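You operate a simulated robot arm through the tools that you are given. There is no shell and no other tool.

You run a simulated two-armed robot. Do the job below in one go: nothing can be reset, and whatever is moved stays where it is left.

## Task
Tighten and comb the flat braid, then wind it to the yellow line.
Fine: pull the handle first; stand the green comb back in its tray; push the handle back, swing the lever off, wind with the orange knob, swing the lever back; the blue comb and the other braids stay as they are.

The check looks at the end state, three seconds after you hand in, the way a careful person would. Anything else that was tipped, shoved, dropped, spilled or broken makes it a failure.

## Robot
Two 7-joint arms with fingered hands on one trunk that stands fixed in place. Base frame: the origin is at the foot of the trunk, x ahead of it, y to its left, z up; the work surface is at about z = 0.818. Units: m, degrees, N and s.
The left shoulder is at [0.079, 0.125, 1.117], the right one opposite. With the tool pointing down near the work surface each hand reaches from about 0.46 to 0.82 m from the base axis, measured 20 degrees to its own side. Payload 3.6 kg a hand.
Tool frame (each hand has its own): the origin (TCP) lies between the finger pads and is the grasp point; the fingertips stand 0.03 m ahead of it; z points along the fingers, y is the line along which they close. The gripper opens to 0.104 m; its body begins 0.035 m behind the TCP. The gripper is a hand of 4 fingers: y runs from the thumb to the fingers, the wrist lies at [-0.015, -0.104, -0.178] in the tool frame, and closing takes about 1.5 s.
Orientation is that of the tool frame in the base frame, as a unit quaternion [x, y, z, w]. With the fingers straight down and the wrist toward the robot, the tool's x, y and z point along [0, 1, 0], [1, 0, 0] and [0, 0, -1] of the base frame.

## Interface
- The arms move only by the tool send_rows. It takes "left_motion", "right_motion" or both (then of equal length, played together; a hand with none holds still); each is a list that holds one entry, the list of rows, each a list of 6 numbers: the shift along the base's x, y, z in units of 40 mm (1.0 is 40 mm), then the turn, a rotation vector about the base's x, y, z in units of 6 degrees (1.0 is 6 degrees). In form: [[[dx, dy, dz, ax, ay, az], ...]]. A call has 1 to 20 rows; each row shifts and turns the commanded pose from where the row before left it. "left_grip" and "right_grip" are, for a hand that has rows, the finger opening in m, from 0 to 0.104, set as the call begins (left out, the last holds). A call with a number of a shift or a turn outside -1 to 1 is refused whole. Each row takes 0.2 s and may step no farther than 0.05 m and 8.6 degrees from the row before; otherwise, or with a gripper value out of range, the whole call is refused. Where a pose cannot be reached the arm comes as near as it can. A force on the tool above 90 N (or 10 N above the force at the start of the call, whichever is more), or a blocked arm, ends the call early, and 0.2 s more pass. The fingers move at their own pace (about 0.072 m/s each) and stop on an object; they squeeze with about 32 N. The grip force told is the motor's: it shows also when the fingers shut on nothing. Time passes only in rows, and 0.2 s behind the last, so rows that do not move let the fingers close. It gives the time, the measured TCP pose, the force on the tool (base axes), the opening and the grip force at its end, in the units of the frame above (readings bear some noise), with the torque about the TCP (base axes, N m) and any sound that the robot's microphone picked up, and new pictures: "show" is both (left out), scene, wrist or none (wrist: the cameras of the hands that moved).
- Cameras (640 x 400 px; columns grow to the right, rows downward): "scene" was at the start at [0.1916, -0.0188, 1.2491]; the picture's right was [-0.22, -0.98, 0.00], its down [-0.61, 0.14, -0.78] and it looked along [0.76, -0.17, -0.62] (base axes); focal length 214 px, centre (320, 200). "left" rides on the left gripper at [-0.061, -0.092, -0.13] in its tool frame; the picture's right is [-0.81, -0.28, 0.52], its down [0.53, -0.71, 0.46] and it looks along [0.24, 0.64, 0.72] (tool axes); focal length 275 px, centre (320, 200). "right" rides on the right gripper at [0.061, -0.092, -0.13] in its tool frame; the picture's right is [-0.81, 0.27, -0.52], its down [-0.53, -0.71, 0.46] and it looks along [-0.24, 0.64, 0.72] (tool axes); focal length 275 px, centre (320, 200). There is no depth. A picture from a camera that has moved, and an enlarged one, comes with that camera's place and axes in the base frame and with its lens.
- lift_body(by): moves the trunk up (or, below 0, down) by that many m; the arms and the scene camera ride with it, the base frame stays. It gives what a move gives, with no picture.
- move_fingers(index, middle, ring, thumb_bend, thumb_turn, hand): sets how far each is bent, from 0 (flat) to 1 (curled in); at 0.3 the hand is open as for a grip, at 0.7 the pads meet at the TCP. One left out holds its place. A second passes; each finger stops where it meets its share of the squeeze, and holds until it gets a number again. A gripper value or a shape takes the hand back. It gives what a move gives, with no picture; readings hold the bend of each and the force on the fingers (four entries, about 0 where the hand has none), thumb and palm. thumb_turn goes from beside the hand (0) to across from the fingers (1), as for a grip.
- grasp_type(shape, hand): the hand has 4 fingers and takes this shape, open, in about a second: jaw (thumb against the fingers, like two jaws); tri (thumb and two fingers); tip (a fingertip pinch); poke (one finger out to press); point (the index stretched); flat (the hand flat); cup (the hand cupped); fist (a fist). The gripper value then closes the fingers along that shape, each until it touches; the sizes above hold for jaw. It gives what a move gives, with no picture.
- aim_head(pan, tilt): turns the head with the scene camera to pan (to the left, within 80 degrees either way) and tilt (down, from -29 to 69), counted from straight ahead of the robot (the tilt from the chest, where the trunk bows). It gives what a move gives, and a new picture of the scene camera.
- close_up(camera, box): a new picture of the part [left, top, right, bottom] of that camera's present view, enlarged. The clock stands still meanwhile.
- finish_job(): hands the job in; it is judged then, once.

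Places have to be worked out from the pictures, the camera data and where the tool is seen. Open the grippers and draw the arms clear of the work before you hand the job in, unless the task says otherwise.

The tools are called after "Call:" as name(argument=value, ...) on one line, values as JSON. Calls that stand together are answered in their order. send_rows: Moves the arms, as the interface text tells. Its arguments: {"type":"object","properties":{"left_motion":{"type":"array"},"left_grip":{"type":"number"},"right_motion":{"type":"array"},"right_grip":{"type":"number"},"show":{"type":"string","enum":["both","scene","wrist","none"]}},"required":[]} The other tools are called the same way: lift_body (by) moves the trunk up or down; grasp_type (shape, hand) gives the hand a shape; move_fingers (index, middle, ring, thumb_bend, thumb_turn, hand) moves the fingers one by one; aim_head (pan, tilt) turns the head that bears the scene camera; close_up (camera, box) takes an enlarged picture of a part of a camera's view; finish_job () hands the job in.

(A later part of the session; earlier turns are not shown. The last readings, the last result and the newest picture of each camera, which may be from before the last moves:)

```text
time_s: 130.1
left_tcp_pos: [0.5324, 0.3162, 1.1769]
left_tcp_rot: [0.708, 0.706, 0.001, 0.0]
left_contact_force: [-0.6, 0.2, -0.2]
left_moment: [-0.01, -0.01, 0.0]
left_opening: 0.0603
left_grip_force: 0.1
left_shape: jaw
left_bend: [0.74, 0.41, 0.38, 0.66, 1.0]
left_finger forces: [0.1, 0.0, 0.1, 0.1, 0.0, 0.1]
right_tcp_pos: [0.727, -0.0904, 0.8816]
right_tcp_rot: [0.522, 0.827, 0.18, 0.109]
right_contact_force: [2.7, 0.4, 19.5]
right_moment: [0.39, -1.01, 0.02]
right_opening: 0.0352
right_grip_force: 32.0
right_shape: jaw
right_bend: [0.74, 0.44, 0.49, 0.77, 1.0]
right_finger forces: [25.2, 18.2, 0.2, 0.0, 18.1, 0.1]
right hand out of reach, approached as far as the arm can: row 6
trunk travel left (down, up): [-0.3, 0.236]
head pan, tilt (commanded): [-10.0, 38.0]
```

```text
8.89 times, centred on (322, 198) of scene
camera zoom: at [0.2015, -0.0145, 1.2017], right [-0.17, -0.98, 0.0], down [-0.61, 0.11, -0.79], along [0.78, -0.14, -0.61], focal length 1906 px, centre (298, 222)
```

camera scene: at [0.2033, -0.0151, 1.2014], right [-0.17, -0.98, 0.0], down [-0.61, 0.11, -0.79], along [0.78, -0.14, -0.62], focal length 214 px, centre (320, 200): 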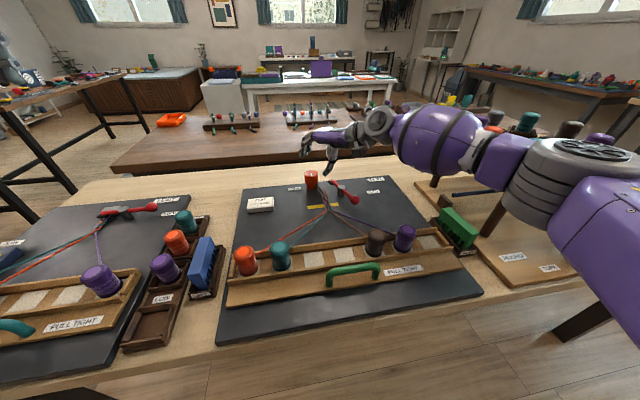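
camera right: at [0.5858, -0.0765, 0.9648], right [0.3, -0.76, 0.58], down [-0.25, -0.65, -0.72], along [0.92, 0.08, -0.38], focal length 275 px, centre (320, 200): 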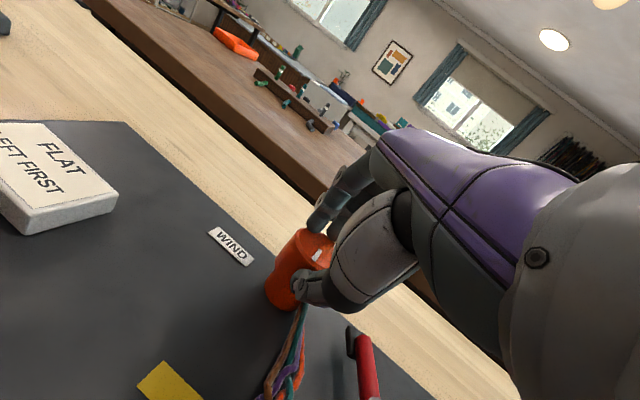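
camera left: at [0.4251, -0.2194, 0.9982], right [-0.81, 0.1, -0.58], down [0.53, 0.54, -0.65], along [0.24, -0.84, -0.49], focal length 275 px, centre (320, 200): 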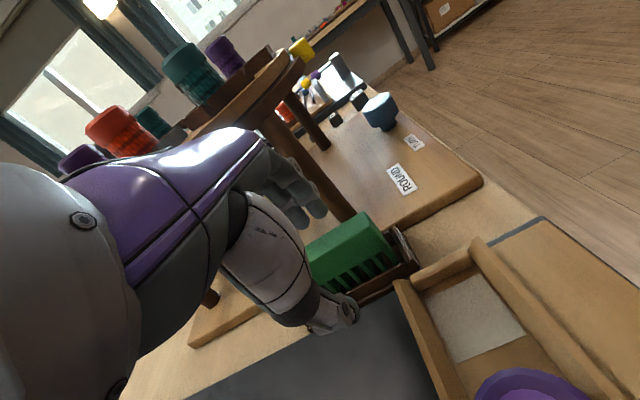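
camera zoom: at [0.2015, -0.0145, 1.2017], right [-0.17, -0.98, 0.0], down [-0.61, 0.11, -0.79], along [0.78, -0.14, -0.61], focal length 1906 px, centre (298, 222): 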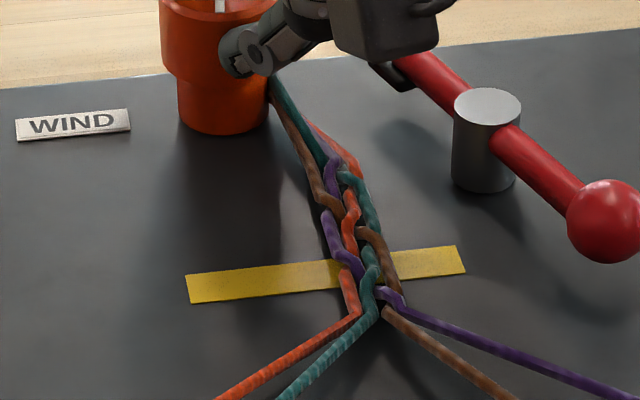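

The mark now reads about -8° (clockwise), while counter-clockwise it was hard-blocked: clockwise must be the winding direction. I continue clockwise ~10° more and look again.

Call:
send_rows(right_motion=[[[0.02, 0.02, 0, 0, 0, -0.5], [0.02, 0.02, 0, 0, 0, -0.5], [0.01, 0.02, 0, 0, 0, -0.5], [0, 0, 0, 0, 0, 0]]], show="none")

Call:
close_up(camera="scene", box=[302, 165, 322, 185])

Call:
close_up(camera="scene", box=[300, 175, 345, 220])

```text
time_s: 131.1
left_tcp_pos: [0.5308, 0.3155, 1.1777]
left_tcp_rot: [0.707, 0.707, 0.001, 0.001]
left_contact_force: [0.1, 0.8, 0.8]
left_moment: [-0.03, 0.0, 0.03]
left_opening: 0.0601
left_grip_force: 0.1
left_shape: jaw
left_bend: [0.74, 0.41, 0.38, 0.66, 1.0]
left_finger forces: [0.0, 0.0, 0.1, 0.0, 0.0, 0.1]
right_tcp_pos: [0.7284, -0.0875, 0.8826]
right_tcp_rot: [0.586, 0.782, 0.171, 0.123]
right_contact_force: [-7.1, 4.2, 20.8]
right_moment: [0.26, -0.88, 0.09]
right_opening: 0.0352
right_grip_force: 32.6
right_shape: jaw
right_bend: [0.74, 0.44, 0.49, 0.77, 0.99]
right_finger forces: [23.0, 21.1, 0.1, 0.1, 23.1, 0.0]
trunk travel left (down, up): [-0.3, 0.236]
head pan, tilt (commanded): [-10.0, 38.0]
```

```text
16.00 times, centred on (312, 175) of scene
camera zoom: at [0.2002, -0.0143, 1.2019], right [-0.17, -0.98, 0.0], down [-0.6, 0.11, -0.79], along [0.78, -0.14, -0.61], focal length 3432 px, centre (448, 600)
```

zoom: 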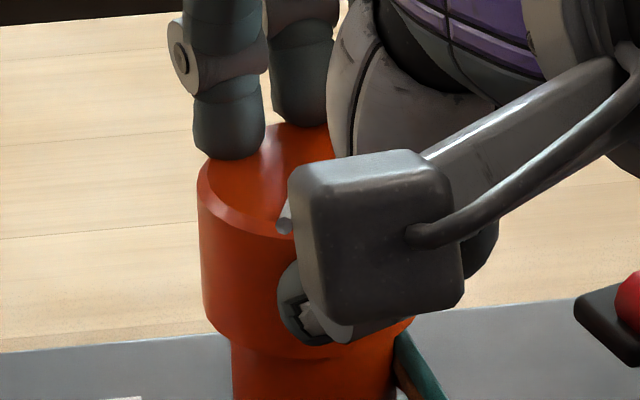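

```text
8.89 times, centred on (322, 198) of scene
camera zoom: at [0.2002, -0.0143, 1.2019], right [-0.17, -0.98, 0.0], down [-0.6, 0.11, -0.79], along [0.78, -0.14, -0.61], focal length 1906 px, centre (298, 222)
```

zoom: 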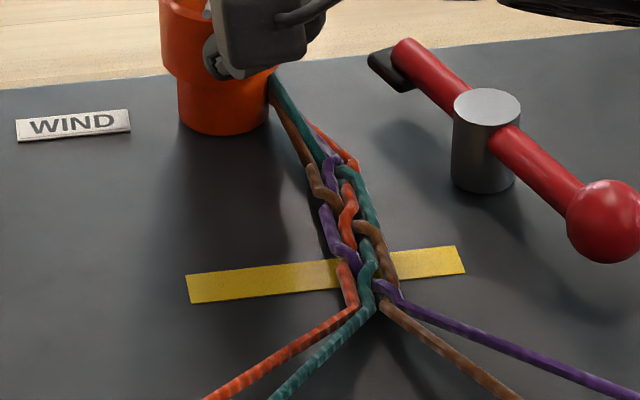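

Clockwise winds in: the fell moved about a third of the way to the yellow line. I've reached the low-yaw limit, so I release, check that the knob holds, and re-grip at yaw ≈45°.

Call:
send_rows(right_motion=[[[0, 0, 0, 0, 0, 0], [0, 0, 0, 0, 0, 0], [0, 0, 0, 0, 0, 0]]], right_grip=0.07, show="none")

Call:
close_up(camera="scene", box=[300, 175, 345, 220])

Call:
send_rows(right_motion=[[[0.05, 0, 0.4, 0, 0, 0], [0.05, 0, 0.5, 0, 0, 0]]], show="none")

Call:
close_up(camera="scene", box=[300, 165, 345, 210])

```text
time_s: 131.9
left_tcp_pos: [0.5317, 0.3157, 1.1776]
left_tcp_rot: [0.707, 0.707, 0.001, 0.001]
left_contact_force: [0.6, 0.0, -0.4]
left_moment: [0.01, -0.05, 0.0]
left_opening: 0.0602
left_grip_force: 0.0
left_shape: jaw
left_bend: [0.74, 0.41, 0.38, 0.66, 1.0]
left_finger forces: [0.0, 0.1, 0.0, 0.1, 0.0, 0.0]
right_tcp_pos: [0.7296, -0.0909, 0.8801]
right_tcp_rot: [0.587, 0.782, 0.169, 0.121]
right_contact_force: [-9.4, -5.5, 14.8]
right_moment: [0.2, -0.5, -0.07]
right_opening: 0.0662
right_grip_force: 0.0
right_shape: jaw
right_bend: [0.75, 0.38, 0.35, 0.6, 1.0]
right_finger forces: [14.9, 0.0, 0.0, 0.0, 0.0, 0.0]
trunk travel left (down, up): [-0.3, 0.236]
head pan, tilt (commanded): [-10.0, 38.0]
```

```text
8.89 times, centred on (322, 198) of scene
camera zoom: at [0.2007, -0.0154, 1.2018], right [-0.17, -0.98, 0.0], down [-0.6, 0.11, -0.79], along [0.78, -0.14, -0.61], focal length 1906 px, centre (298, 222)
```

zoom: 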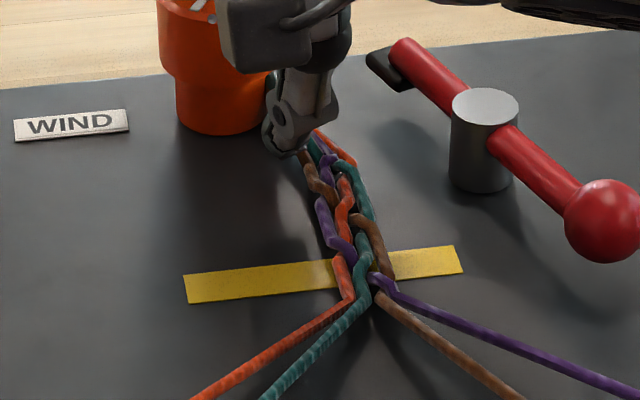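

```text
time_s: 132.5
left_tcp_pos: [0.5344, 0.3153, 1.1756]
left_tcp_rot: [0.708, 0.707, 0.0, 0.001]
left_contact_force: [0.9, 1.0, 0.2]
left_moment: [0.01, 0.02, 0.0]
left_opening: 0.0601
left_grip_force: 0.1
left_shape: jaw
left_bend: [0.74, 0.41, 0.38, 0.66, 1.0]
left_finger forces: [0.1, 0.0, 0.0, 0.0, 0.0, 0.0]
right_tcp_pos: [0.7338, -0.0889, 0.9144]
right_tcp_rot: [0.586, 0.784, 0.169, 0.121]
right_contact_force: [-0.1, -0.2, -0.1]
right_moment: [-0.02, 0.01, -0.01]
right_opening: 0.0697
right_grip_force: 0.0
right_shape: jaw
right_bend: [0.28, 0.38, 0.35, 0.6, 1.0]
right_finger forces: [0.1, 0.0, 0.1, 0.1, 0.0, 0.0]
trunk travel left (down, up): [-0.3, 0.236]
head pan, tilt (commanded): [-10.0, 38.0]
```

```text
8.89 times, centred on (322, 188) of scene
camera zoom: at [0.2032, -0.0148, 1.2014], right [-0.17, -0.98, 0.0], down [-0.61, 0.11, -0.79], along [0.78, -0.14, -0.62], focal length 1906 px, centre (298, 311)
```

zoom: 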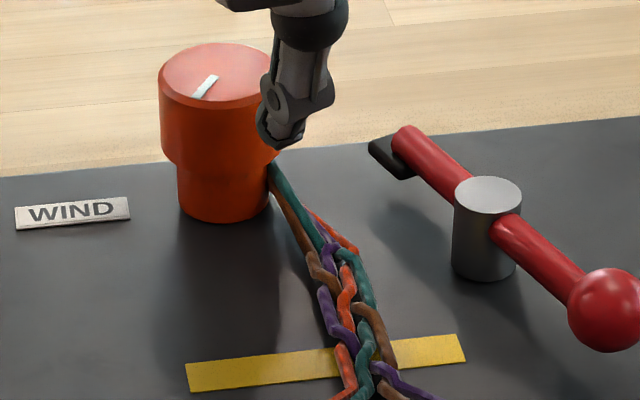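

The knob holds its new angle (-36°). Roughly 50° more is needed. I re-yaw the open hand to ≈43° and take the next grip.

Call:
send_rows(right_motion=[[[0.02, -0.01, 0, 0, 0, 0.9], [0.02, -0.01, 0, 0, 0, 0.9], [0.02, -0.02, 0, 0, 0, 0.9], [0.02, -0.02, 0, 0, 0, 0.9], [0.02, -0.02, 0, 0, 0, 0.9]]], show="none")

Call:
close_up(camera="right", box=[150, 180, 420, 380])

```text
time_s: 133.7
left_tcp_pos: [0.5344, 0.3147, 1.1748]
left_tcp_rot: [0.707, 0.708, 0.0, 0.0]
left_contact_force: [-0.9, 0.0, -0.4]
left_moment: [-0.03, -0.03, 0.0]
left_opening: 0.0602
left_grip_force: 0.0
left_shape: jaw
left_bend: [0.74, 0.41, 0.38, 0.66, 1.0]
left_finger forces: [0.0, 0.1, 0.0, 0.0, 0.0, 0.0]
right_tcp_pos: [0.7396, -0.0991, 0.9147]
right_tcp_rot: [0.387, 0.898, 0.194, 0.077]
right_contact_force: [-0.2, -0.1, -0.3]
right_moment: [0.01, 0.01, 0.01]
right_opening: 0.0693
right_grip_force: 0.1
right_shape: jaw
right_bend: [0.28, 0.38, 0.35, 0.6, 1.0]
right_finger forces: [0.0, 0.0, 0.0, 0.0, 0.0, 0.0]
right hand out of reach, approached as far as the arm can: row 5
trunk travel left (down, up): [-0.3, 0.236]
head pan, tilt (commanded): [-10.0, 38.0]
```

```text
2.00 times, centred on (285, 280) of right
camera zoom: at [0.601, -0.1494, 0.9963], right [0.59, -0.57, 0.58], down [0.02, -0.7, -0.71], along [0.81, 0.43, -0.4], focal length 551 px, centre (390, 40)
```

zoom: 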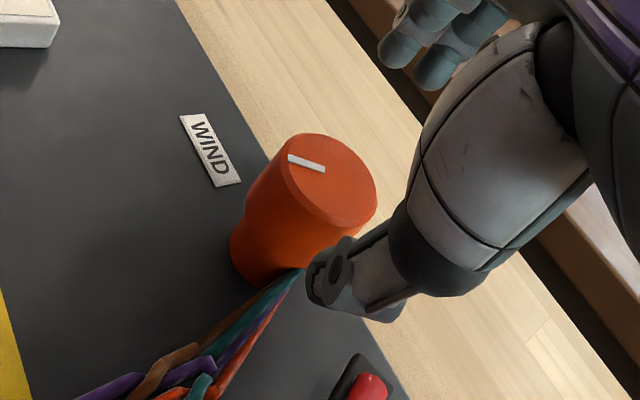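

At yaw 43° I'm a few mm off; I ease the yaw to ~38°, correct position and descend, then close.

Call:
send_rows(right_motion=[[[-0.03, 0.1, 0, 0, 0, -0.5], [-0.03, 0.08, -0.2, 0, 0, -0.35], [0, 0, -0.35, 0, 0, 0], [0, 0, -0.25, 0, 0, 0]]], show="none")

Call:
close_up(camera="right", box=[150, 180, 420, 380])

Call:
close_up(camera="scene", box=[300, 160, 345, 205])

```text
time_s: 134.7
left_tcp_pos: [0.5342, 0.3149, 1.1756]
left_tcp_rot: [0.707, 0.707, 0.0, 0.0]
left_contact_force: [0.0, -0.2, -0.1]
left_moment: [-0.01, 0.0, 0.0]
left_opening: 0.0598
left_grip_force: 0.1
left_shape: jaw
left_bend: [0.74, 0.41, 0.38, 0.66, 1.0]
left_finger forces: [0.0, 0.0, 0.0, 0.0, 0.1, 0.0]
right_tcp_pos: [0.7374, -0.0915, 0.8823]
right_tcp_rot: [0.427, 0.88, 0.189, 0.087]
right_contact_force: [-0.1, -0.5, 0.1]
right_moment: [0.0, -0.02, 0.03]
right_opening: 0.0696
right_grip_force: 0.0
right_shape: jaw
right_bend: [0.28, 0.38, 0.35, 0.6, 1.0]
right_finger forces: [0.1, 0.1, 0.0, 0.0, 0.1, 0.0]
trunk travel left (down, up): [-0.3, 0.236]
head pan, tilt (commanded): [-10.0, 38.0]
```

```text
2.00 times, centred on (285, 280) of right
camera zoom: at [0.5947, -0.1289, 0.9637], right [0.54, -0.61, 0.58], down [-0.04, -0.7, -0.71], along [0.84, 0.36, -0.4], focal length 551 px, centre (390, 40)
```

zoom: 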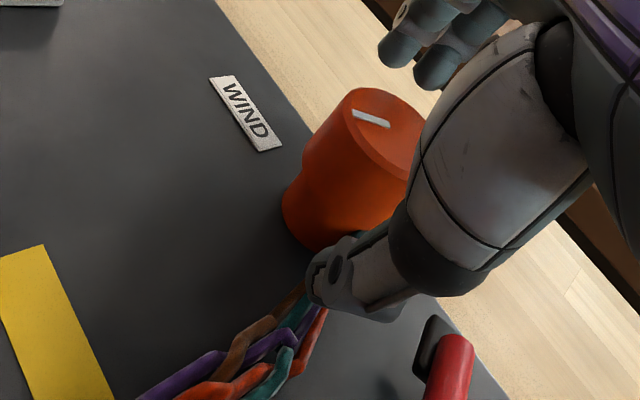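

```text
8.89 times, centred on (322, 182) of scene
camera zoom: at [0.2032, -0.0149, 1.2014], right [-0.17, -0.98, 0.0], down [-0.61, 0.11, -0.79], along [0.78, -0.14, -0.62], focal length 1906 px, centre (298, 356)
```

zoom: 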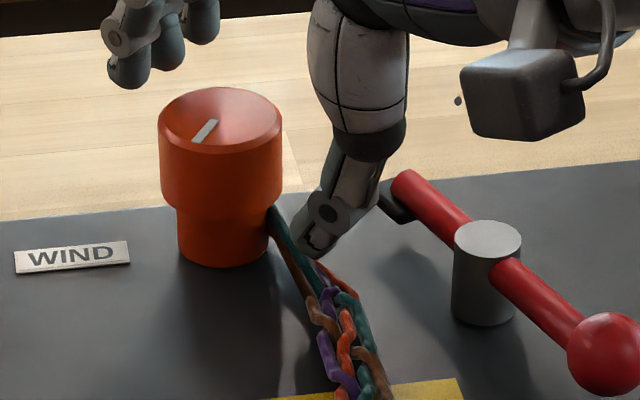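

Well placed at yaw 38°. I close the grip, then turn clockwise 24°.

Call:
send_rows(right_motion=[[[0, 0, 0, 0, 0, 0], [0, 0, 0, 0, 0, 0], [0, 0, 0, 0, 0, 0], [0, 0, 0, 0, 0, 0], [0, 0, 0, 0, 0, 0]]], right_grip=0.0, show="none")

Call:
send_rows(right_motion=[[[-0.009, 0.01, 0, 0, 0, -0.5], [-0.009, 0.011, 0, 0, 0, -0.5], [-0.008, 0.012, 0, 0, 0, -0.5], [-0.007, 0.012, 0, 0, 0, -0.5], [-0.006, 0.012, 0, 0, 0, -0.5], [-0.005, 0.013, 0, 0, 0, -0.5], [-0.004, 0.013, 0, 0, 0, -0.5], [-0.003, 0.013, 0, 0, 0, -0.5]]], show="none")

Call:
close_up(camera="scene", box=[300, 175, 345, 220])

Call:
close_up(camera="right", box=[150, 180, 420, 380])

```text
time_s: 135.9
left_tcp_pos: [0.5337, 0.315, 1.1769]
left_tcp_rot: [0.708, 0.706, 0.001, 0.001]
left_contact_force: [0.7, -0.6, -1.1]
left_moment: [-0.03, 0.01, 0.02]
left_opening: 0.0601
left_grip_force: 0.1
left_shape: jaw
left_bend: [0.74, 0.41, 0.38, 0.66, 1.0]
left_finger forces: [0.0, 0.1, 0.0, 0.0, 0.0, 0.0]
right_tcp_pos: [0.736, -0.0925, 0.8836]
right_tcp_rot: [0.427, 0.88, 0.19, 0.087]
right_contact_force: [-5.3, -2.2, 2.7]
right_moment: [0.09, -0.04, 0.02]
right_opening: 0.0362
right_grip_force: 32.2
right_shape: jaw
right_bend: [0.74, 0.48, 0.51, 0.74, 1.0]
right_finger forces: [13.2, 7.2, 0.0, 0.0, 25.7, 0.0]
trunk travel left (down, up): [-0.3, 0.236]
head pan, tilt (commanded): [-10.0, 38.0]
```

```text
time_s: 137.7
left_tcp_pos: [0.5333, 0.3167, 1.1757]
left_tcp_rot: [0.707, 0.707, 0.0, 0.001]
left_contact_force: [0.1, 0.0, 0.2]
left_moment: [0.04, 0.04, 0.01]
left_opening: 0.0602
left_grip_force: 0.1
left_shape: jaw
left_bend: [0.74, 0.41, 0.38, 0.66, 1.0]
left_finger forces: [0.1, 0.1, 0.1, 0.0, 0.1, 0.0]
right_tcp_pos: [0.7332, -0.0884, 0.8846]
right_tcp_rot: [0.599, 0.773, 0.169, 0.124]
right_contact_force: [-4.1, 10.9, 5.2]
right_moment: [0.23, -0.47, 0.23]
right_opening: 0.0342
right_grip_force: 32.3
right_shape: jaw
right_bend: [0.75, 0.48, 0.51, 0.74, 1.0]
right_finger forces: [15.8, 18.8, 0.0, 0.0, 21.0, 0.0]
right hand out of reach, approached as far as the arm can: row 8
trunk travel left (down, up): [-0.3, 0.236]
head pan, tilt (commanded): [-10.0, 38.0]
```

```text
8.89 times, centred on (322, 198) of scene
camera zoom: at [0.2022, -0.0136, 1.2016], right [-0.17, -0.98, 0.0], down [-0.61, 0.11, -0.79], along [0.78, -0.14, -0.61], focal length 1906 px, centre (298, 222)
```

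zoom: 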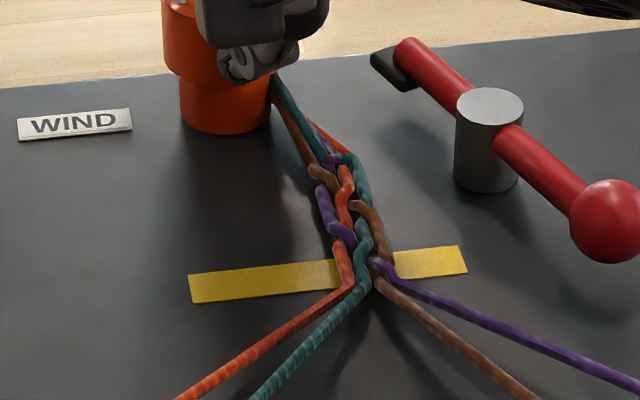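

```text
2.00 times, centred on (285, 280) of right
camera zoom: at [0.5879, -0.0646, 0.9652], right [0.24, -0.78, 0.58], down [-0.32, -0.63, -0.71], along [0.92, -0.01, -0.4], focal length 551 px, centre (390, 40)
```

zoom: 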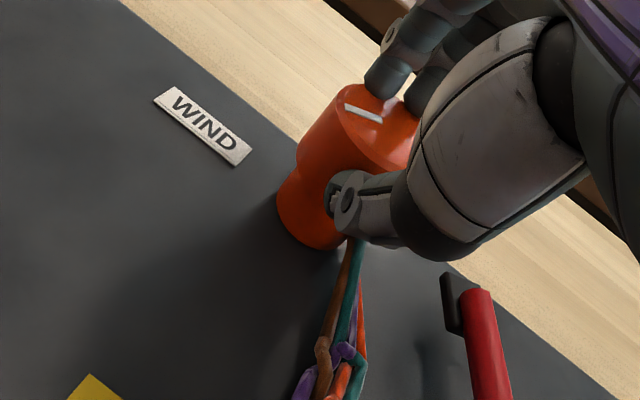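

The knob is at about -58° and the fell is near the line, but its height above the board causes parallax in this view. I release, back away and use the wrist camera from above to measure precisely.

Call:
send_rows(right_motion=[[[0, 0, 0, 0, 0, 0], [0, 0, 0, 0, 0, 0], [0, 0, 0.05, 0, 0, 0], [0, 0, 0.5, 0, 0, 0], [0, 0, 0.8, 0, 0, 0]]], right_grip=0.07, show="none")

Call:
send_rows(right_motion=[[[-0.6, 0, 0.4, -0.2, 1, -0.3], [-0.6, 0, 0.4, -0.2, 1, -0.4], [-0.6, 0, 0.3, -0.2, 1, -0.4], [-0.4, 0, 0.3, -0.2, 1, -0.4], [-0.3, 0, 0.2, -0.1, 1, -0.4], [-0.3, 0, 0, 0, 1, -0.4], [0, 0, 0, 0, 1, 0], [0, 0, 0, 0, 1, 0], [0, 0, 0, 0, 1, 0], [0, 0, 0, 0, 1, 0]]])

```text
time_s: 138.9
left_tcp_pos: [0.5344, 0.3155, 1.1766]
left_tcp_rot: [0.707, 0.707, 0.001, 0.0]
left_contact_force: [0.1, -0.3, -0.3]
left_moment: [0.0, -0.02, 0.0]
left_opening: 0.0604
left_grip_force: 0.1
left_shape: jaw
left_bend: [0.74, 0.41, 0.38, 0.66, 1.0]
left_finger forces: [0.0, 0.1, 0.1, 0.1, 0.0, 0.0]
right_tcp_pos: [0.7349, -0.0919, 0.9359]
right_tcp_rot: [0.6, 0.773, 0.167, 0.124]
right_contact_force: [0.1, -0.1, -0.1]
right_moment: [-0.02, 0.01, 0.0]
right_opening: 0.0696
right_grip_force: 0.0
right_shape: jaw
right_bend: [0.28, 0.38, 0.35, 0.6, 1.0]
right_finger forces: [0.0, 0.1, 0.0, 0.1, 0.0, 0.0]
trunk travel left (down, up): [-0.3, 0.236]
head pan, tilt (commanded): [-10.0, 38.0]
```

```text
time_s: 141.1
left_tcp_pos: [0.5345, 0.3137, 1.1769]
left_tcp_rot: [0.707, 0.708, 0.001, 0.0]
left_contact_force: [-0.1, -0.2, 0.3]
left_moment: [0.02, 0.01, 0.04]
left_opening: 0.0602
left_grip_force: 0.1
left_shape: jaw
left_bend: [0.74, 0.41, 0.38, 0.66, 1.0]
left_finger forces: [0.0, 0.0, 0.0, 0.1, 0.1, 0.1]
right_tcp_pos: [0.6154, -0.194, 0.9887]
right_tcp_rot: [0.684, 0.689, -0.168, -0.169]
right_contact_force: [-0.9, -0.7, -0.4]
right_moment: [0.02, 0.04, 0.01]
right_opening: 0.0697
right_grip_force: 0.0
right_shape: jaw
right_bend: [0.28, 0.38, 0.35, 0.6, 1.0]
right_finger forces: [0.1, 0.1, 0.0, 0.1, 0.0, 0.1]
right hand out of reach, approached as far as the arm can: row 4, 5, 6, 7, 8, 9, 10
trunk travel left (down, up): [-0.3, 0.236]
head pan, tilt (commanded): [-10.0, 38.0]
camera scene: at [0.2039, -0.0159, 1.2012], right [-0.17, -0.98, 0.0], down [-0.61, 0.11, -0.79], along [0.78, -0.14, -0.62], focal length 214 px, centre (320, 200)
camera right: at [0.5971, -0.1328, 1.1459], right [0.49, -0.81, 0.33], down [-0.84, -0.54, -0.08], along [0.24, -0.24, -0.94], focal length 275 px, centre (320, 200)
```

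scene: 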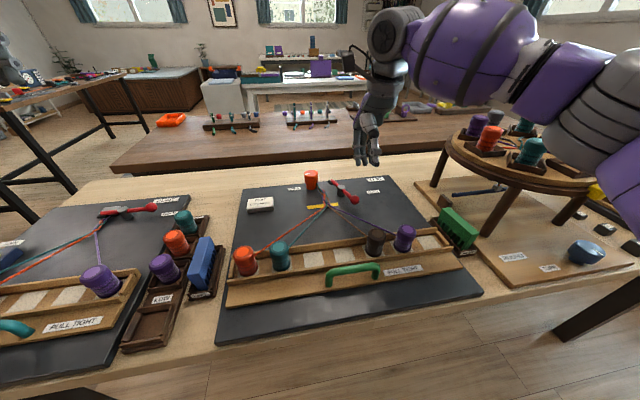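
right: 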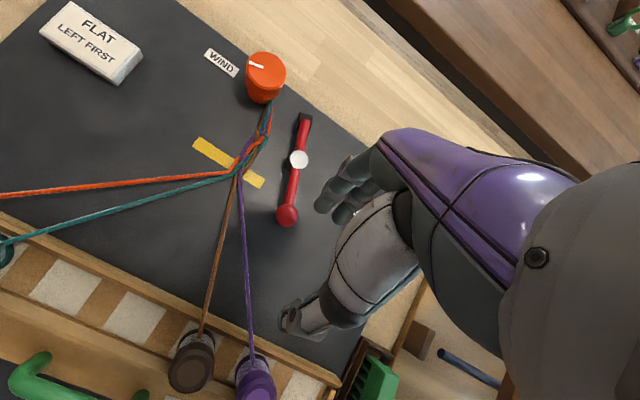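

This gives a near top-down view. I zoom in on the fell and yellow line.

Call:
close_up(camera="right", box=[185, 120, 285, 200])

Call:
close_up(camera="right", box=[180, 30, 330, 240])

```text
5.00 times, centred on (235, 160) of right
camera zoom: at [0.5971, -0.1328, 1.1459], right [0.49, -0.81, 0.33], down [-0.84, -0.54, -0.08], along [0.24, -0.24, -0.94], focal length 1376 px, centre (745, 400)
```

zoom: 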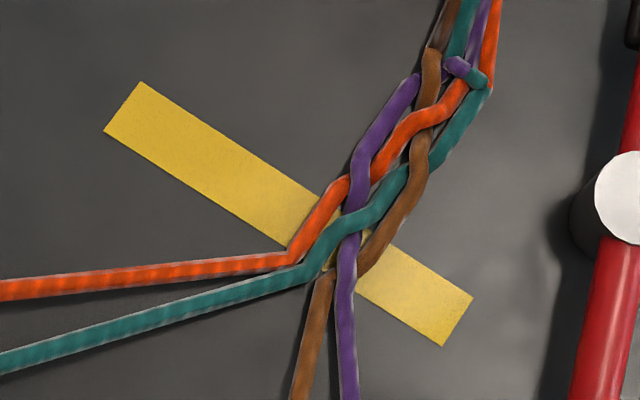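

```text
1.90 times, centred on (255, 135) of right
camera zoom: at [0.5971, -0.1328, 1.1459], right [0.49, -0.81, 0.33], down [-0.84, -0.54, -0.08], along [0.24, -0.24, -0.94], focal length 524 px, centre (444, 324)
```

zoom: 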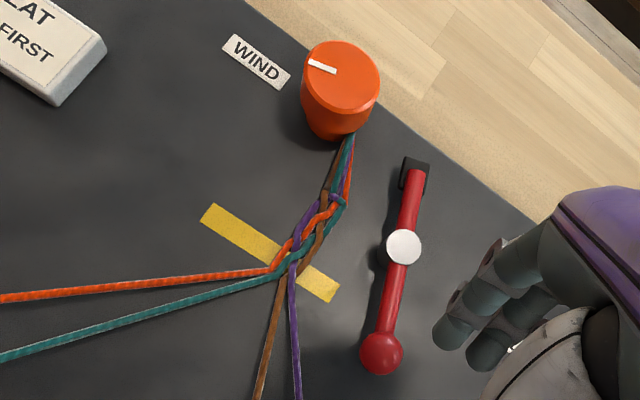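

From above, the fell is at x≈0.6455 and the line at ≈0.6546: about 9 mm to go (~25-30° of knob). I return to the knob for another clockwise stroke, reversing the reorientation.

Call:
send_rows(right_motion=[[[0, 0.2, 0, 0, -0.98, 0], [0, 0.2, 0, 0, -0.98, 0], [0, 0.2, 0, 0, -0.98, 0], [0, 0.2, -0.1, 0, -0.98, 0], [0, 0.2, -0.1, 0, -0.98, 0], [0, 0.2, -0.1, 0, -0.98, 0], [0, 0.2, -0.1, 0, -0.98, 0], [0, 0.2, -0.1, 0, -0.98, 0], [0, 0.2, -0.1, 0, -0.9, 0]]], show="none")

Call:
send_rows(right_motion=[[[0.3, 0.1, 0, 0, 0, 0.9], [0.4, 0.1, 0, 0, 0, 0.9], [0.5, 0.1, 0, 0, 0, 0.9], [0.5, 0.1, 0, 0, 0, 0.9], [0.5, 0.1, 0, 0, 0, 0.9], [0.5, 0.1, 0, 0, 0, 0.9], [0.4, 0.1, 0, 0, 0, 0.9]]], show="wrist")

```text
time_s: 143.1
left_tcp_pos: [0.535, 0.3161, 1.1769]
left_tcp_rot: [0.707, 0.708, -0.001, 0.0]
left_contact_force: [-0.1, 0.2, 0.9]
left_moment: [0.0, 0.0, 0.02]
left_opening: 0.06
left_grip_force: 0.2
left_shape: jaw
left_bend: [0.74, 0.41, 0.38, 0.66, 1.0]
left_finger forces: [0.0, 0.1, 0.0, 0.0, 0.1, 0.1]
right_tcp_pos: [0.6166, -0.1204, 0.9648]
right_tcp_rot: [0.689, 0.692, 0.153, 0.155]
right_contact_force: [0.4, 0.6, 0.8]
right_moment: [-0.01, 0.0, 0.0]
right_opening: 0.0696
right_grip_force: 0.1
right_shape: jaw
right_bend: [0.28, 0.38, 0.35, 0.6, 1.0]
right_finger forces: [0.0, 0.0, 0.0, 0.0, 0.0, 0.0]
trunk travel left (down, up): [-0.3, 0.236]
head pan, tilt (commanded): [-10.0, 38.0]
```

```text
time_s: 144.7
left_tcp_pos: [0.5346, 0.3149, 1.1762]
left_tcp_rot: [0.707, 0.707, 0.001, 0.0]
left_contact_force: [0.4, -0.9, -0.4]
left_moment: [0.0, -0.04, -0.02]
left_opening: 0.0603
left_grip_force: 0.1
left_shape: jaw
left_bend: [0.74, 0.41, 0.38, 0.66, 1.0]
left_finger forces: [0.0, 0.0, 0.1, 0.0, 0.0, 0.1]
right_tcp_pos: [0.7229, -0.1004, 0.9601]
right_tcp_rot: [0.465, 0.861, 0.179, 0.103]
right_contact_force: [-0.7, 0.0, -0.8]
right_moment: [0.01, 0.01, 0.03]
right_opening: 0.0697
right_grip_force: 0.0
right_shape: jaw
right_bend: [0.28, 0.38, 0.35, 0.6, 1.0]
right_finger forces: [0.0, 0.1, 0.0, 0.0, 0.1, 0.1]
right hand out of reach, approached as far as the arm can: row 6, 7
trunk travel left (down, up): [-0.3, 0.236]
head pan, tilt (commanded): [-10.0, 38.0]
camera right: at [0.5765, -0.1221, 1.042], right [0.47, -0.65, 0.59], down [-0.1, -0.71, -0.7], along [0.87, 0.27, -0.4], focal length 275 px, centre (320, 200)
```

right: 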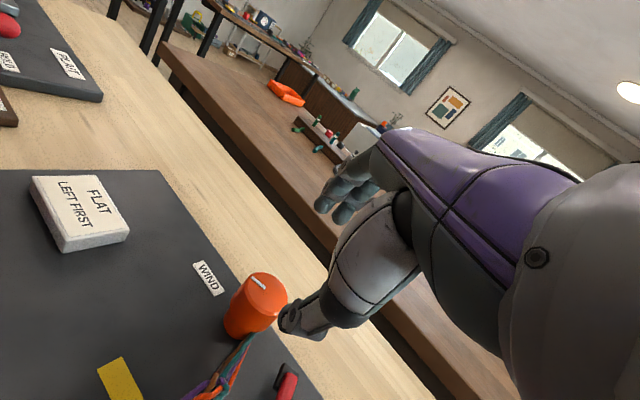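

Nearly there (yaw 33°). I step down and in to the knob axis.

Call:
send_rows(right_motion=[[[0.1, 0.06, -0.5, 0, 0, 0.3], [0.15, 0.08, -0.5, 0, 0, 0.3], [0.11, 0.07, -0.1, 0, 0, 0.2]]], show="none")

Call:
close_up(camera="right", box=[150, 180, 420, 380])

```text
time_s: 145.5
left_tcp_pos: [0.5341, 0.3147, 1.176]
left_tcp_rot: [0.707, 0.707, 0.0, 0.0]
left_contact_force: [-0.2, 0.4, 0.5]
left_moment: [0.0, 0.02, 0.03]
left_opening: 0.0602
left_grip_force: 0.1
left_shape: jaw
left_bend: [0.74, 0.41, 0.38, 0.66, 1.0]
left_finger forces: [0.1, 0.1, 0.1, 0.1, 0.0, 0.0]
right_tcp_pos: [0.7374, -0.0923, 0.9167]
right_tcp_rot: [0.428, 0.88, 0.183, 0.097]
right_contact_force: [-0.8, -0.1, -0.4]
right_moment: [-0.02, -0.01, 0.01]
right_opening: 0.0698
right_grip_force: 0.1
right_shape: jaw
right_bend: [0.28, 0.38, 0.35, 0.6, 1.0]
right_finger forces: [0.0, 0.0, 0.0, 0.1, 0.1, 0.0]
trunk travel left (down, up): [-0.3, 0.236]
head pan, tilt (commanded): [-10.0, 38.0]
```

```text
2.00 times, centred on (285, 280) of right
camera zoom: at [0.5934, -0.1259, 0.998], right [0.53, -0.61, 0.6], down [-0.03, -0.72, -0.7], along [0.85, 0.35, -0.4], focal length 551 px, centre (390, 40)
```

zoom: 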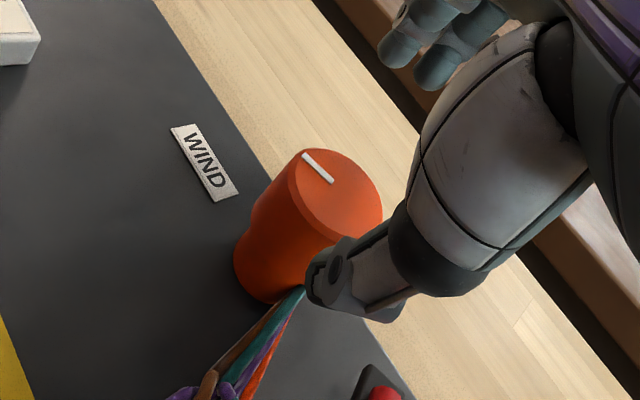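

Aligned at yaw 38°. I descend, close, and turn clockwise again.

Call:
send_rows(right_motion=[[[0, 0.01, -0.3, 0, 0, 0], [0, 0.01, -0.35, 0, 0, 0], [0, 0, -0.2, 0, 0, 0]]], show="none")

Call:
send_rows(right_motion=[[[0, 0, 0, 0, 0, 0], [0, 0, 0, 0, 0, 0], [0, 0, 0, 0, 0, 0], [0, 0, 0, 0, 0, 0], [0, 0, 0, 0, 0, 0]]], right_grip=0.0, show="none")

Call:
send_rows(right_motion=[[[-0.009, 0.01, 0, 0, 0, -0.5], [-0.009, 0.011, 0, 0, 0, -0.5], [-0.008, 0.012, 0, 0, 0, -0.5], [-0.007, 0.012, 0, 0, 0, -0.5], [-0.006, 0.012, 0, 0, 0, -0.5], [-0.005, 0.013, 0, 0, 0, -0.5], [-0.004, 0.013, 0, 0, 0, -0.5]]], show="none")

Call:
close_up(camera="scene", box=[300, 175, 345, 220])

Call:
close_up(camera="right", box=[150, 180, 420, 380])

```text
time_s: 146.3
left_tcp_pos: [0.5341, 0.3155, 1.1774]
left_tcp_rot: [0.707, 0.707, 0.0, 0.0]
left_contact_force: [0.0, 0.2, 1.0]
left_moment: [0.0, -0.02, 0.0]
left_opening: 0.0601
left_grip_force: 0.1
left_shape: jaw
left_bend: [0.74, 0.41, 0.38, 0.66, 1.0]
left_finger forces: [0.0, 0.1, 0.0, 0.1, 0.1, 0.0]
right_tcp_pos: [0.7358, -0.091, 0.8834]
right_tcp_rot: [0.427, 0.88, 0.183, 0.096]
right_contact_force: [0.4, 0.9, -0.4]
right_moment: [0.01, -0.03, -0.02]
right_opening: 0.0698
right_grip_force: 0.0
right_shape: jaw
right_bend: [0.28, 0.38, 0.35, 0.6, 1.0]
right_finger forces: [0.0, 0.1, 0.0, 0.0, 0.0, 0.1]
trunk travel left (down, up): [-0.3, 0.236]
head pan, tilt (commanded): [-10.0, 38.0]
```

```text
time_s: 147.5
left_tcp_pos: [0.5327, 0.3146, 1.1767]
left_tcp_rot: [0.706, 0.708, 0.001, 0.001]
left_contact_force: [0.5, -0.1, -0.8]
left_moment: [-0.01, 0.0, 0.0]
left_opening: 0.0602
left_grip_force: 0.1
left_shape: jaw
left_bend: [0.74, 0.41, 0.38, 0.66, 1.0]
left_finger forces: [0.0, 0.0, 0.0, 0.0, 0.0, 0.0]
right_tcp_pos: [0.7362, -0.0903, 0.8851]
right_tcp_rot: [0.428, 0.879, 0.183, 0.097]
right_contact_force: [-5.9, -3.7, 6.6]
right_moment: [0.21, -0.28, -0.04]
right_opening: 0.033
right_grip_force: 31.9
right_shape: jaw
right_bend: [0.75, 0.49, 0.53, 0.74, 1.0]
right_finger forces: [14.8, 15.4, 0.0, 0.1, 24.5, 0.0]
trunk travel left (down, up): [-0.3, 0.236]
head pan, tilt (commanded): [-10.0, 38.0]
```

```text
time_s: 149.1
left_tcp_pos: [0.5341, 0.316, 1.1761]
left_tcp_rot: [0.707, 0.707, 0.001, 0.001]
left_contact_force: [0.1, 0.9, 0.0]
left_moment: [0.02, 0.02, -0.01]
left_opening: 0.06
left_grip_force: 0.0
left_shape: jaw
left_bend: [0.74, 0.41, 0.38, 0.66, 1.0]
left_finger forces: [0.1, 0.1, 0.0, 0.0, 0.0, 0.1]
right_tcp_pos: [0.7332, -0.0871, 0.885]
right_tcp_rot: [0.581, 0.787, 0.164, 0.129]
right_contact_force: [-2.8, 7.7, 8.7]
right_moment: [0.28, -0.54, 0.14]
right_opening: 0.0326
right_grip_force: 32.0
right_shape: jaw
right_bend: [0.74, 0.48, 0.53, 0.74, 1.0]
right_finger forces: [17.2, 20.8, 0.1, 0.0, 22.1, 0.0]
right hand out of reach, approached as far as the arm can: row 7
trunk travel left (down, up): [-0.3, 0.236]
head pan, tilt (commanded): [-10.0, 38.0]
```

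```text
8.89 times, centred on (322, 198) of scene
camera zoom: at [0.202, -0.0139, 1.2016], right [-0.17, -0.98, 0.0], down [-0.61, 0.11, -0.79], along [0.78, -0.14, -0.61], focal length 1906 px, centre (298, 222)
```

zoom: 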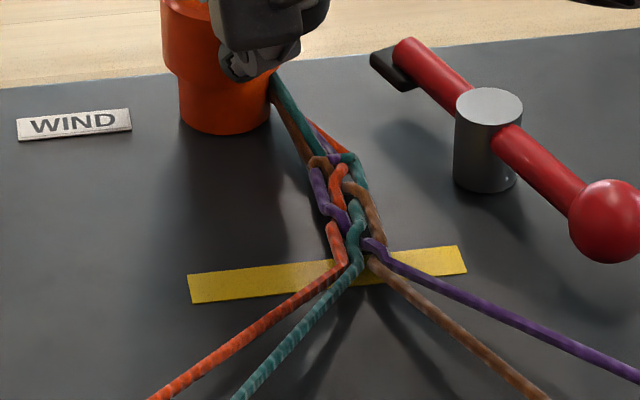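

```text
2.00 times, centred on (285, 280) of right
camera zoom: at [0.5868, -0.0678, 0.965], right [0.28, -0.75, 0.59], down [-0.28, -0.66, -0.7], along [0.92, 0.02, -0.4], focal length 551 px, centre (390, 40)
```

zoom: 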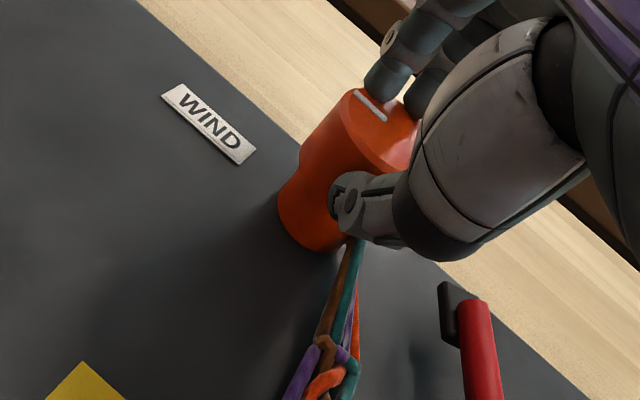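

The fell moved another ~9 mm and should be at the line. I release and check again from above with the wrist camera.

Call:
send_rows(right_motion=[[[0, 0, 0, 0, 0, 0], [0, 0, 0, 0, 0, 0], [0, 0, 0.05, 0, 0, 0], [0, 0, 0.5, 0, 0, 0], [0, 0, 0.8, 0, 0, 0]]], right_grip=0.07, show="none")

Call:
send_rows(right_motion=[[[-0.6, 0, 0.4, -0.2, 1, -0.3], [-0.6, 0, 0.4, -0.2, 1, -0.4], [-0.6, 0, 0.3, -0.2, 1, -0.4], [-0.4, 0, 0.3, -0.2, 1, -0.5], [-0.3, 0, 0.2, -0.1, 1, -0.5], [-0.3, 0, 0, 0, 1, -0.5], [0, 0, 0, 0, 1, 0], [0, 0, 0, 0, 1, 0], [0, 0, 0, 0, 1, 0], [0, 0, 0, 0, 1, 0]]], show="wrist")

Call:
close_up(camera="right", box=[185, 120, 285, 200])

Call:
close_up(camera="scene", box=[300, 165, 345, 210])

```text
time_s: 150.3
left_tcp_pos: [0.534, 0.3153, 1.1756]
left_tcp_rot: [0.707, 0.707, 0.0, 0.001]
left_contact_force: [-0.2, -0.1, 0.6]
left_moment: [0.01, 0.01, 0.0]
left_opening: 0.0603
left_grip_force: 0.0
left_shape: jaw
left_bend: [0.74, 0.41, 0.38, 0.66, 1.0]
left_finger forces: [0.0, 0.0, 0.0, 0.1, 0.0, 0.1]
right_tcp_pos: [0.7336, -0.0899, 0.9372]
right_tcp_rot: [0.581, 0.788, 0.162, 0.128]
right_contact_force: [0.7, 0.6, -0.3]
right_moment: [0.02, -0.01, 0.04]
right_opening: 0.0696
right_grip_force: 0.1
right_shape: jaw
right_bend: [0.28, 0.38, 0.35, 0.6, 1.0]
right_finger forces: [0.1, 0.0, 0.0, 0.0, 0.1, 0.1]
trunk travel left (down, up): [-0.3, 0.236]
head pan, tilt (commanded): [-10.0, 38.0]
```

```text
time_s: 152.5
left_tcp_pos: [0.5346, 0.3143, 1.1754]
left_tcp_rot: [0.707, 0.707, 0.0, 0.0]
left_contact_force: [-0.1, 0.3, -0.3]
left_moment: [-0.02, 0.0, 0.03]
left_opening: 0.0603
left_grip_force: 0.1
left_shape: jaw
left_bend: [0.74, 0.41, 0.38, 0.66, 1.0]
left_finger forces: [0.0, 0.0, 0.1, 0.0, 0.1, 0.0]
right_tcp_pos: [0.6248, -0.2205, 1.0004]
right_tcp_rot: [0.678, 0.695, -0.168, -0.171]
right_contact_force: [0.0, -0.2, -0.2]
right_moment: [-0.02, -0.03, 0.01]
right_opening: 0.0696
right_grip_force: 0.0
right_shape: jaw
right_bend: [0.28, 0.38, 0.35, 0.6, 1.0]
right_finger forces: [0.1, 0.1, 0.1, 0.0, 0.1, 0.0]
right hand out of reach, approached as far as the arm can: row 4, 5, 6, 7, 8, 9, 10
trunk travel left (down, up): [-0.3, 0.236]
head pan, tilt (commanded): [-10.0, 38.0]
camera right: at [0.6048, -0.1607, 1.158], right [0.5, -0.8, 0.32], down [-0.83, -0.55, -0.08], along [0.24, -0.23, -0.94], focal length 275 px, centre (320, 200)
```

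right: 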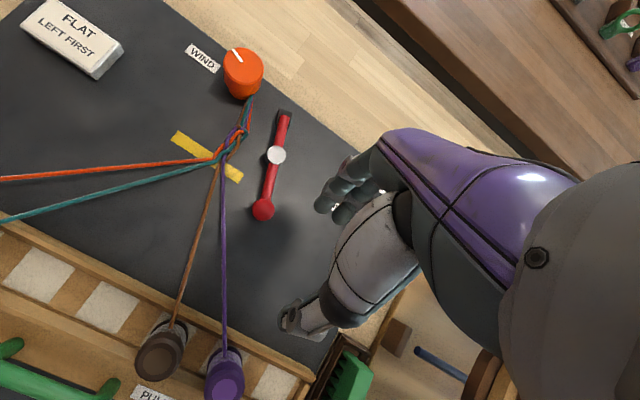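

```text
5.00 times, centred on (235, 160) of right
camera zoom: at [0.6048, -0.1607, 1.158], right [0.5, -0.8, 0.32], down [-0.83, -0.55, -0.08], along [0.24, -0.23, -0.94], focal length 1376 px, centre (745, 400)
```

zoom: 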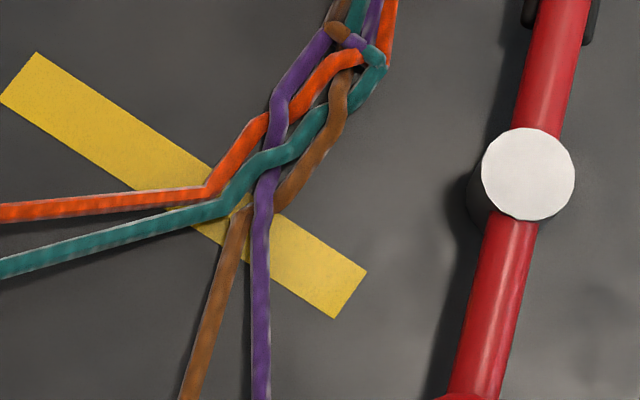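

```text
8.89 times, centred on (322, 188) of scene
camera zoom: at [0.2031, -0.0146, 1.2014], right [-0.17, -0.98, 0.0], down [-0.61, 0.11, -0.79], along [0.78, -0.14, -0.62], focal length 1906 px, centre (298, 311)
```

zoom: 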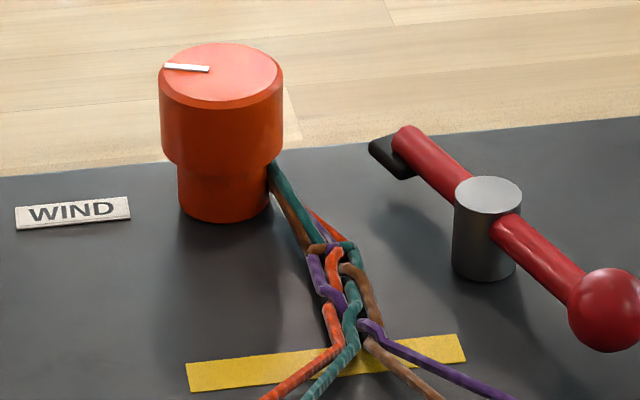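

From above the fell now lies on the yellow line (0.6567 vs 0.6562). Next I swing the lever back; to avoid the strands I'll push the ball with a single stretched index finger. I straighten the hand and set that shape.

Call:
send_rows(right_motion=[[[0, 0, 0.2, 0, -0.92, 0], [0, 0, 0.2, 0, -0.92, 0], [0, 0, 0.2, 0, -0.92, 0], [0, 0, 0.2, 0, -0.92, 0], [0, 0, 0.2, 0, -0.92, 0]]], show="none")

Call:
grasp_type(shape="point", hand="right")

Call:
close_up(camera="right", box=[120, 40, 480, 400])

Call:
close_up(camera="scene", box=[270, 80, 430, 220])

```text
time_s: 153.7
left_tcp_pos: [0.5339, 0.3145, 1.1766]
left_tcp_rot: [0.707, 0.707, 0.0, 0.0]
left_contact_force: [0.4, -0.5, 0.0]
left_moment: [0.05, 0.01, 0.0]
left_opening: 0.06
left_grip_force: 0.0
left_shape: jaw
left_bend: [0.74, 0.41, 0.38, 0.66, 1.0]
left_finger forces: [0.0, 0.0, 0.0, 0.0, 0.0, 0.0]
right_tcp_pos: [0.6243, -0.2218, 1.0408]
right_tcp_rot: [0.698, 0.717, -0.001, 0.001]
right_contact_force: [0.8, 0.1, -0.8]
right_moment: [-0.04, 0.01, -0.01]
right_opening: 0.0701
right_grip_force: 0.1
right_shape: jaw
right_bend: [0.28, 0.38, 0.35, 0.6, 1.0]
right_finger forces: [0.0, 0.0, 0.0, 0.0, 0.0, 0.1]
trunk travel left (down, up): [-0.3, 0.236]
head pan, tilt (commanded): [-10.0, 38.0]
```

```text
time_s: 154.6
left_tcp_pos: [0.5352, 0.3147, 1.1761]
left_tcp_rot: [0.707, 0.707, 0.0, 0.0]
left_contact_force: [-1.1, 0.5, 0.4]
left_moment: [0.02, 0.04, -0.03]
left_opening: 0.0601
left_grip_force: 0.1
left_shape: jaw
left_bend: [0.74, 0.41, 0.38, 0.66, 1.0]
left_finger forces: [0.0, 0.0, 0.0, 0.0, 0.1, 0.0]
right_tcp_pos: [0.6248, -0.2202, 1.0405]
right_tcp_rot: [0.698, 0.716, 0.0, 0.0]
right_contact_force: [-0.2, -0.4, 0.2]
right_moment: [0.0, -0.01, 0.0]
right_opening: 0.0959
right_grip_force: 0.1
right_shape: point
right_bend: [0.2, 1.0, 1.0, 0.98, 0.88]
right_finger forces: [0.1, 0.0, 0.0, 0.0, 0.0, 0.0]
trunk travel left (down, up): [-0.3, 0.236]
head pan, tilt (commanded): [-10.0, 38.0]
```

```text
1.11 times, centred on (300, 220) of right
camera zoom: at [0.5335, -0.1608, 1.1696], right [0.3, -0.8, 0.52], down [-0.7, -0.55, -0.45], along [0.65, -0.23, -0.72], focal length 306 px, centre (342, 178)
```

zoom: 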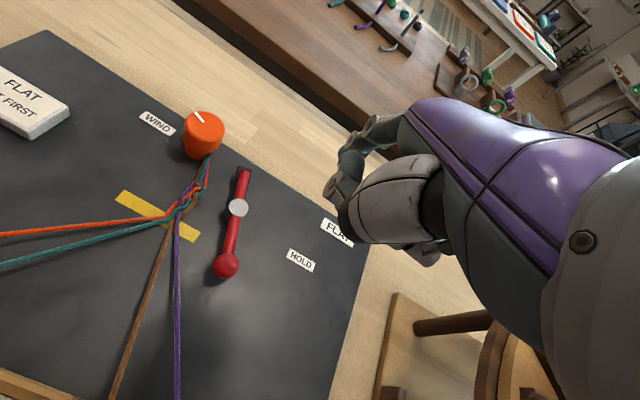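

```text
2.86 times, centred on (350, 150) of scene
camera zoom: at [0.2032, -0.0149, 1.2014], right [-0.17, -0.98, 0.0], down [-0.61, 0.11, -0.79], along [0.78, -0.14, -0.62], focal length 613 px, centre (234, 343)
```

zoom: 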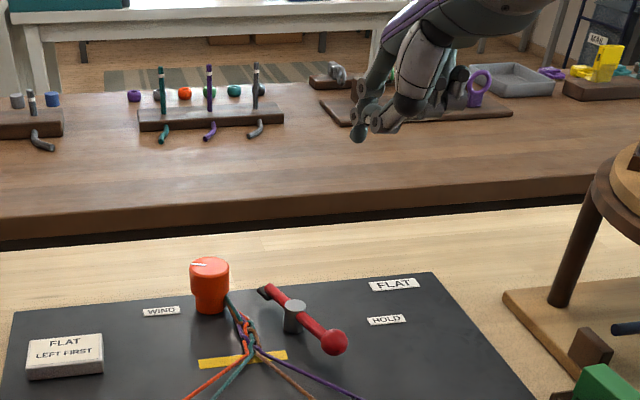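

The pointed index runs too flat for this. I instead set the fingers one by one: index half bent downward, others curled, thumb aside, and look.

Call:
move_fingers(hand="right", index=0.5, middle=1.0, ring=1.0, thumb_bend=0.0, thumb_turn=0.0)

Call:
close_up(camera="right", box=[120, 40, 480, 400])

Call:
close_up(camera="scene", box=[330, 80, 430, 170])

```text
time_s: 155.6
left_tcp_pos: [0.5343, 0.3142, 1.1759]
left_tcp_rot: [0.708, 0.707, 0.0, 0.0]
left_contact_force: [1.1, -0.4, 0.2]
left_moment: [0.01, -0.01, 0.02]
left_opening: 0.0602
left_grip_force: 0.2
left_shape: jaw
left_bend: [0.74, 0.41, 0.38, 0.66, 1.0]
left_finger forces: [0.1, 0.0, 0.0, 0.0, 0.0, 0.1]
right_tcp_pos: [0.6246, -0.2193, 1.0402]
right_tcp_rot: [0.698, 0.716, -0.001, 0.001]
right_contact_force: [-0.1, 0.2, 0.1]
right_moment: [-0.01, 0.03, 0.0]
right_opening: 0.1459
right_grip_force: 0.2
right_shape: fingers
right_bend: [0.5, 1.0, 1.0, 0.0, 0.0]
right_finger forces: [0.0, 0.0, 0.0, 0.1, 0.0, 0.0]
trunk travel left (down, up): [-0.3, 0.236]
head pan, tilt (commanded): [-10.0, 38.0]
```

```text
1.11 times, centred on (300, 220) of right
camera zoom: at [0.5334, -0.1608, 1.1697], right [0.3, -0.8, 0.52], down [-0.7, -0.55, -0.45], along [0.65, -0.23, -0.72], focal length 306 px, centre (342, 178)
```

zoom: 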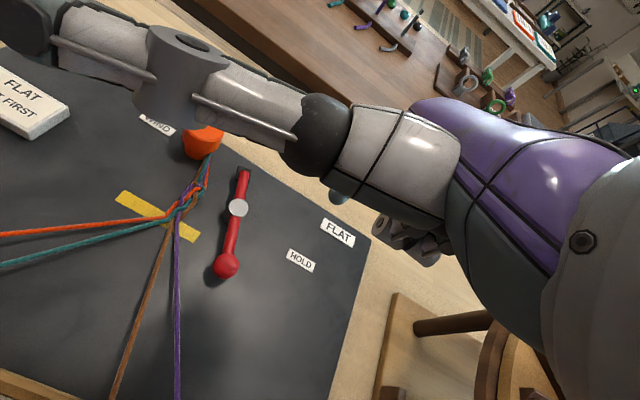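

```text
4.44 times, centred on (380, 125) of scene
camera zoom: at [0.2032, -0.0149, 1.2014], right [-0.17, -0.98, 0.0], down [-0.61, 0.11, -0.79], along [0.78, -0.14, -0.62], focal length 953 px, centre (53, 533)
```

zoom: 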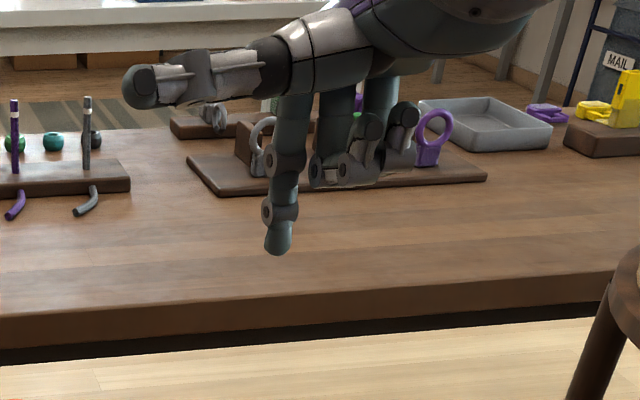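

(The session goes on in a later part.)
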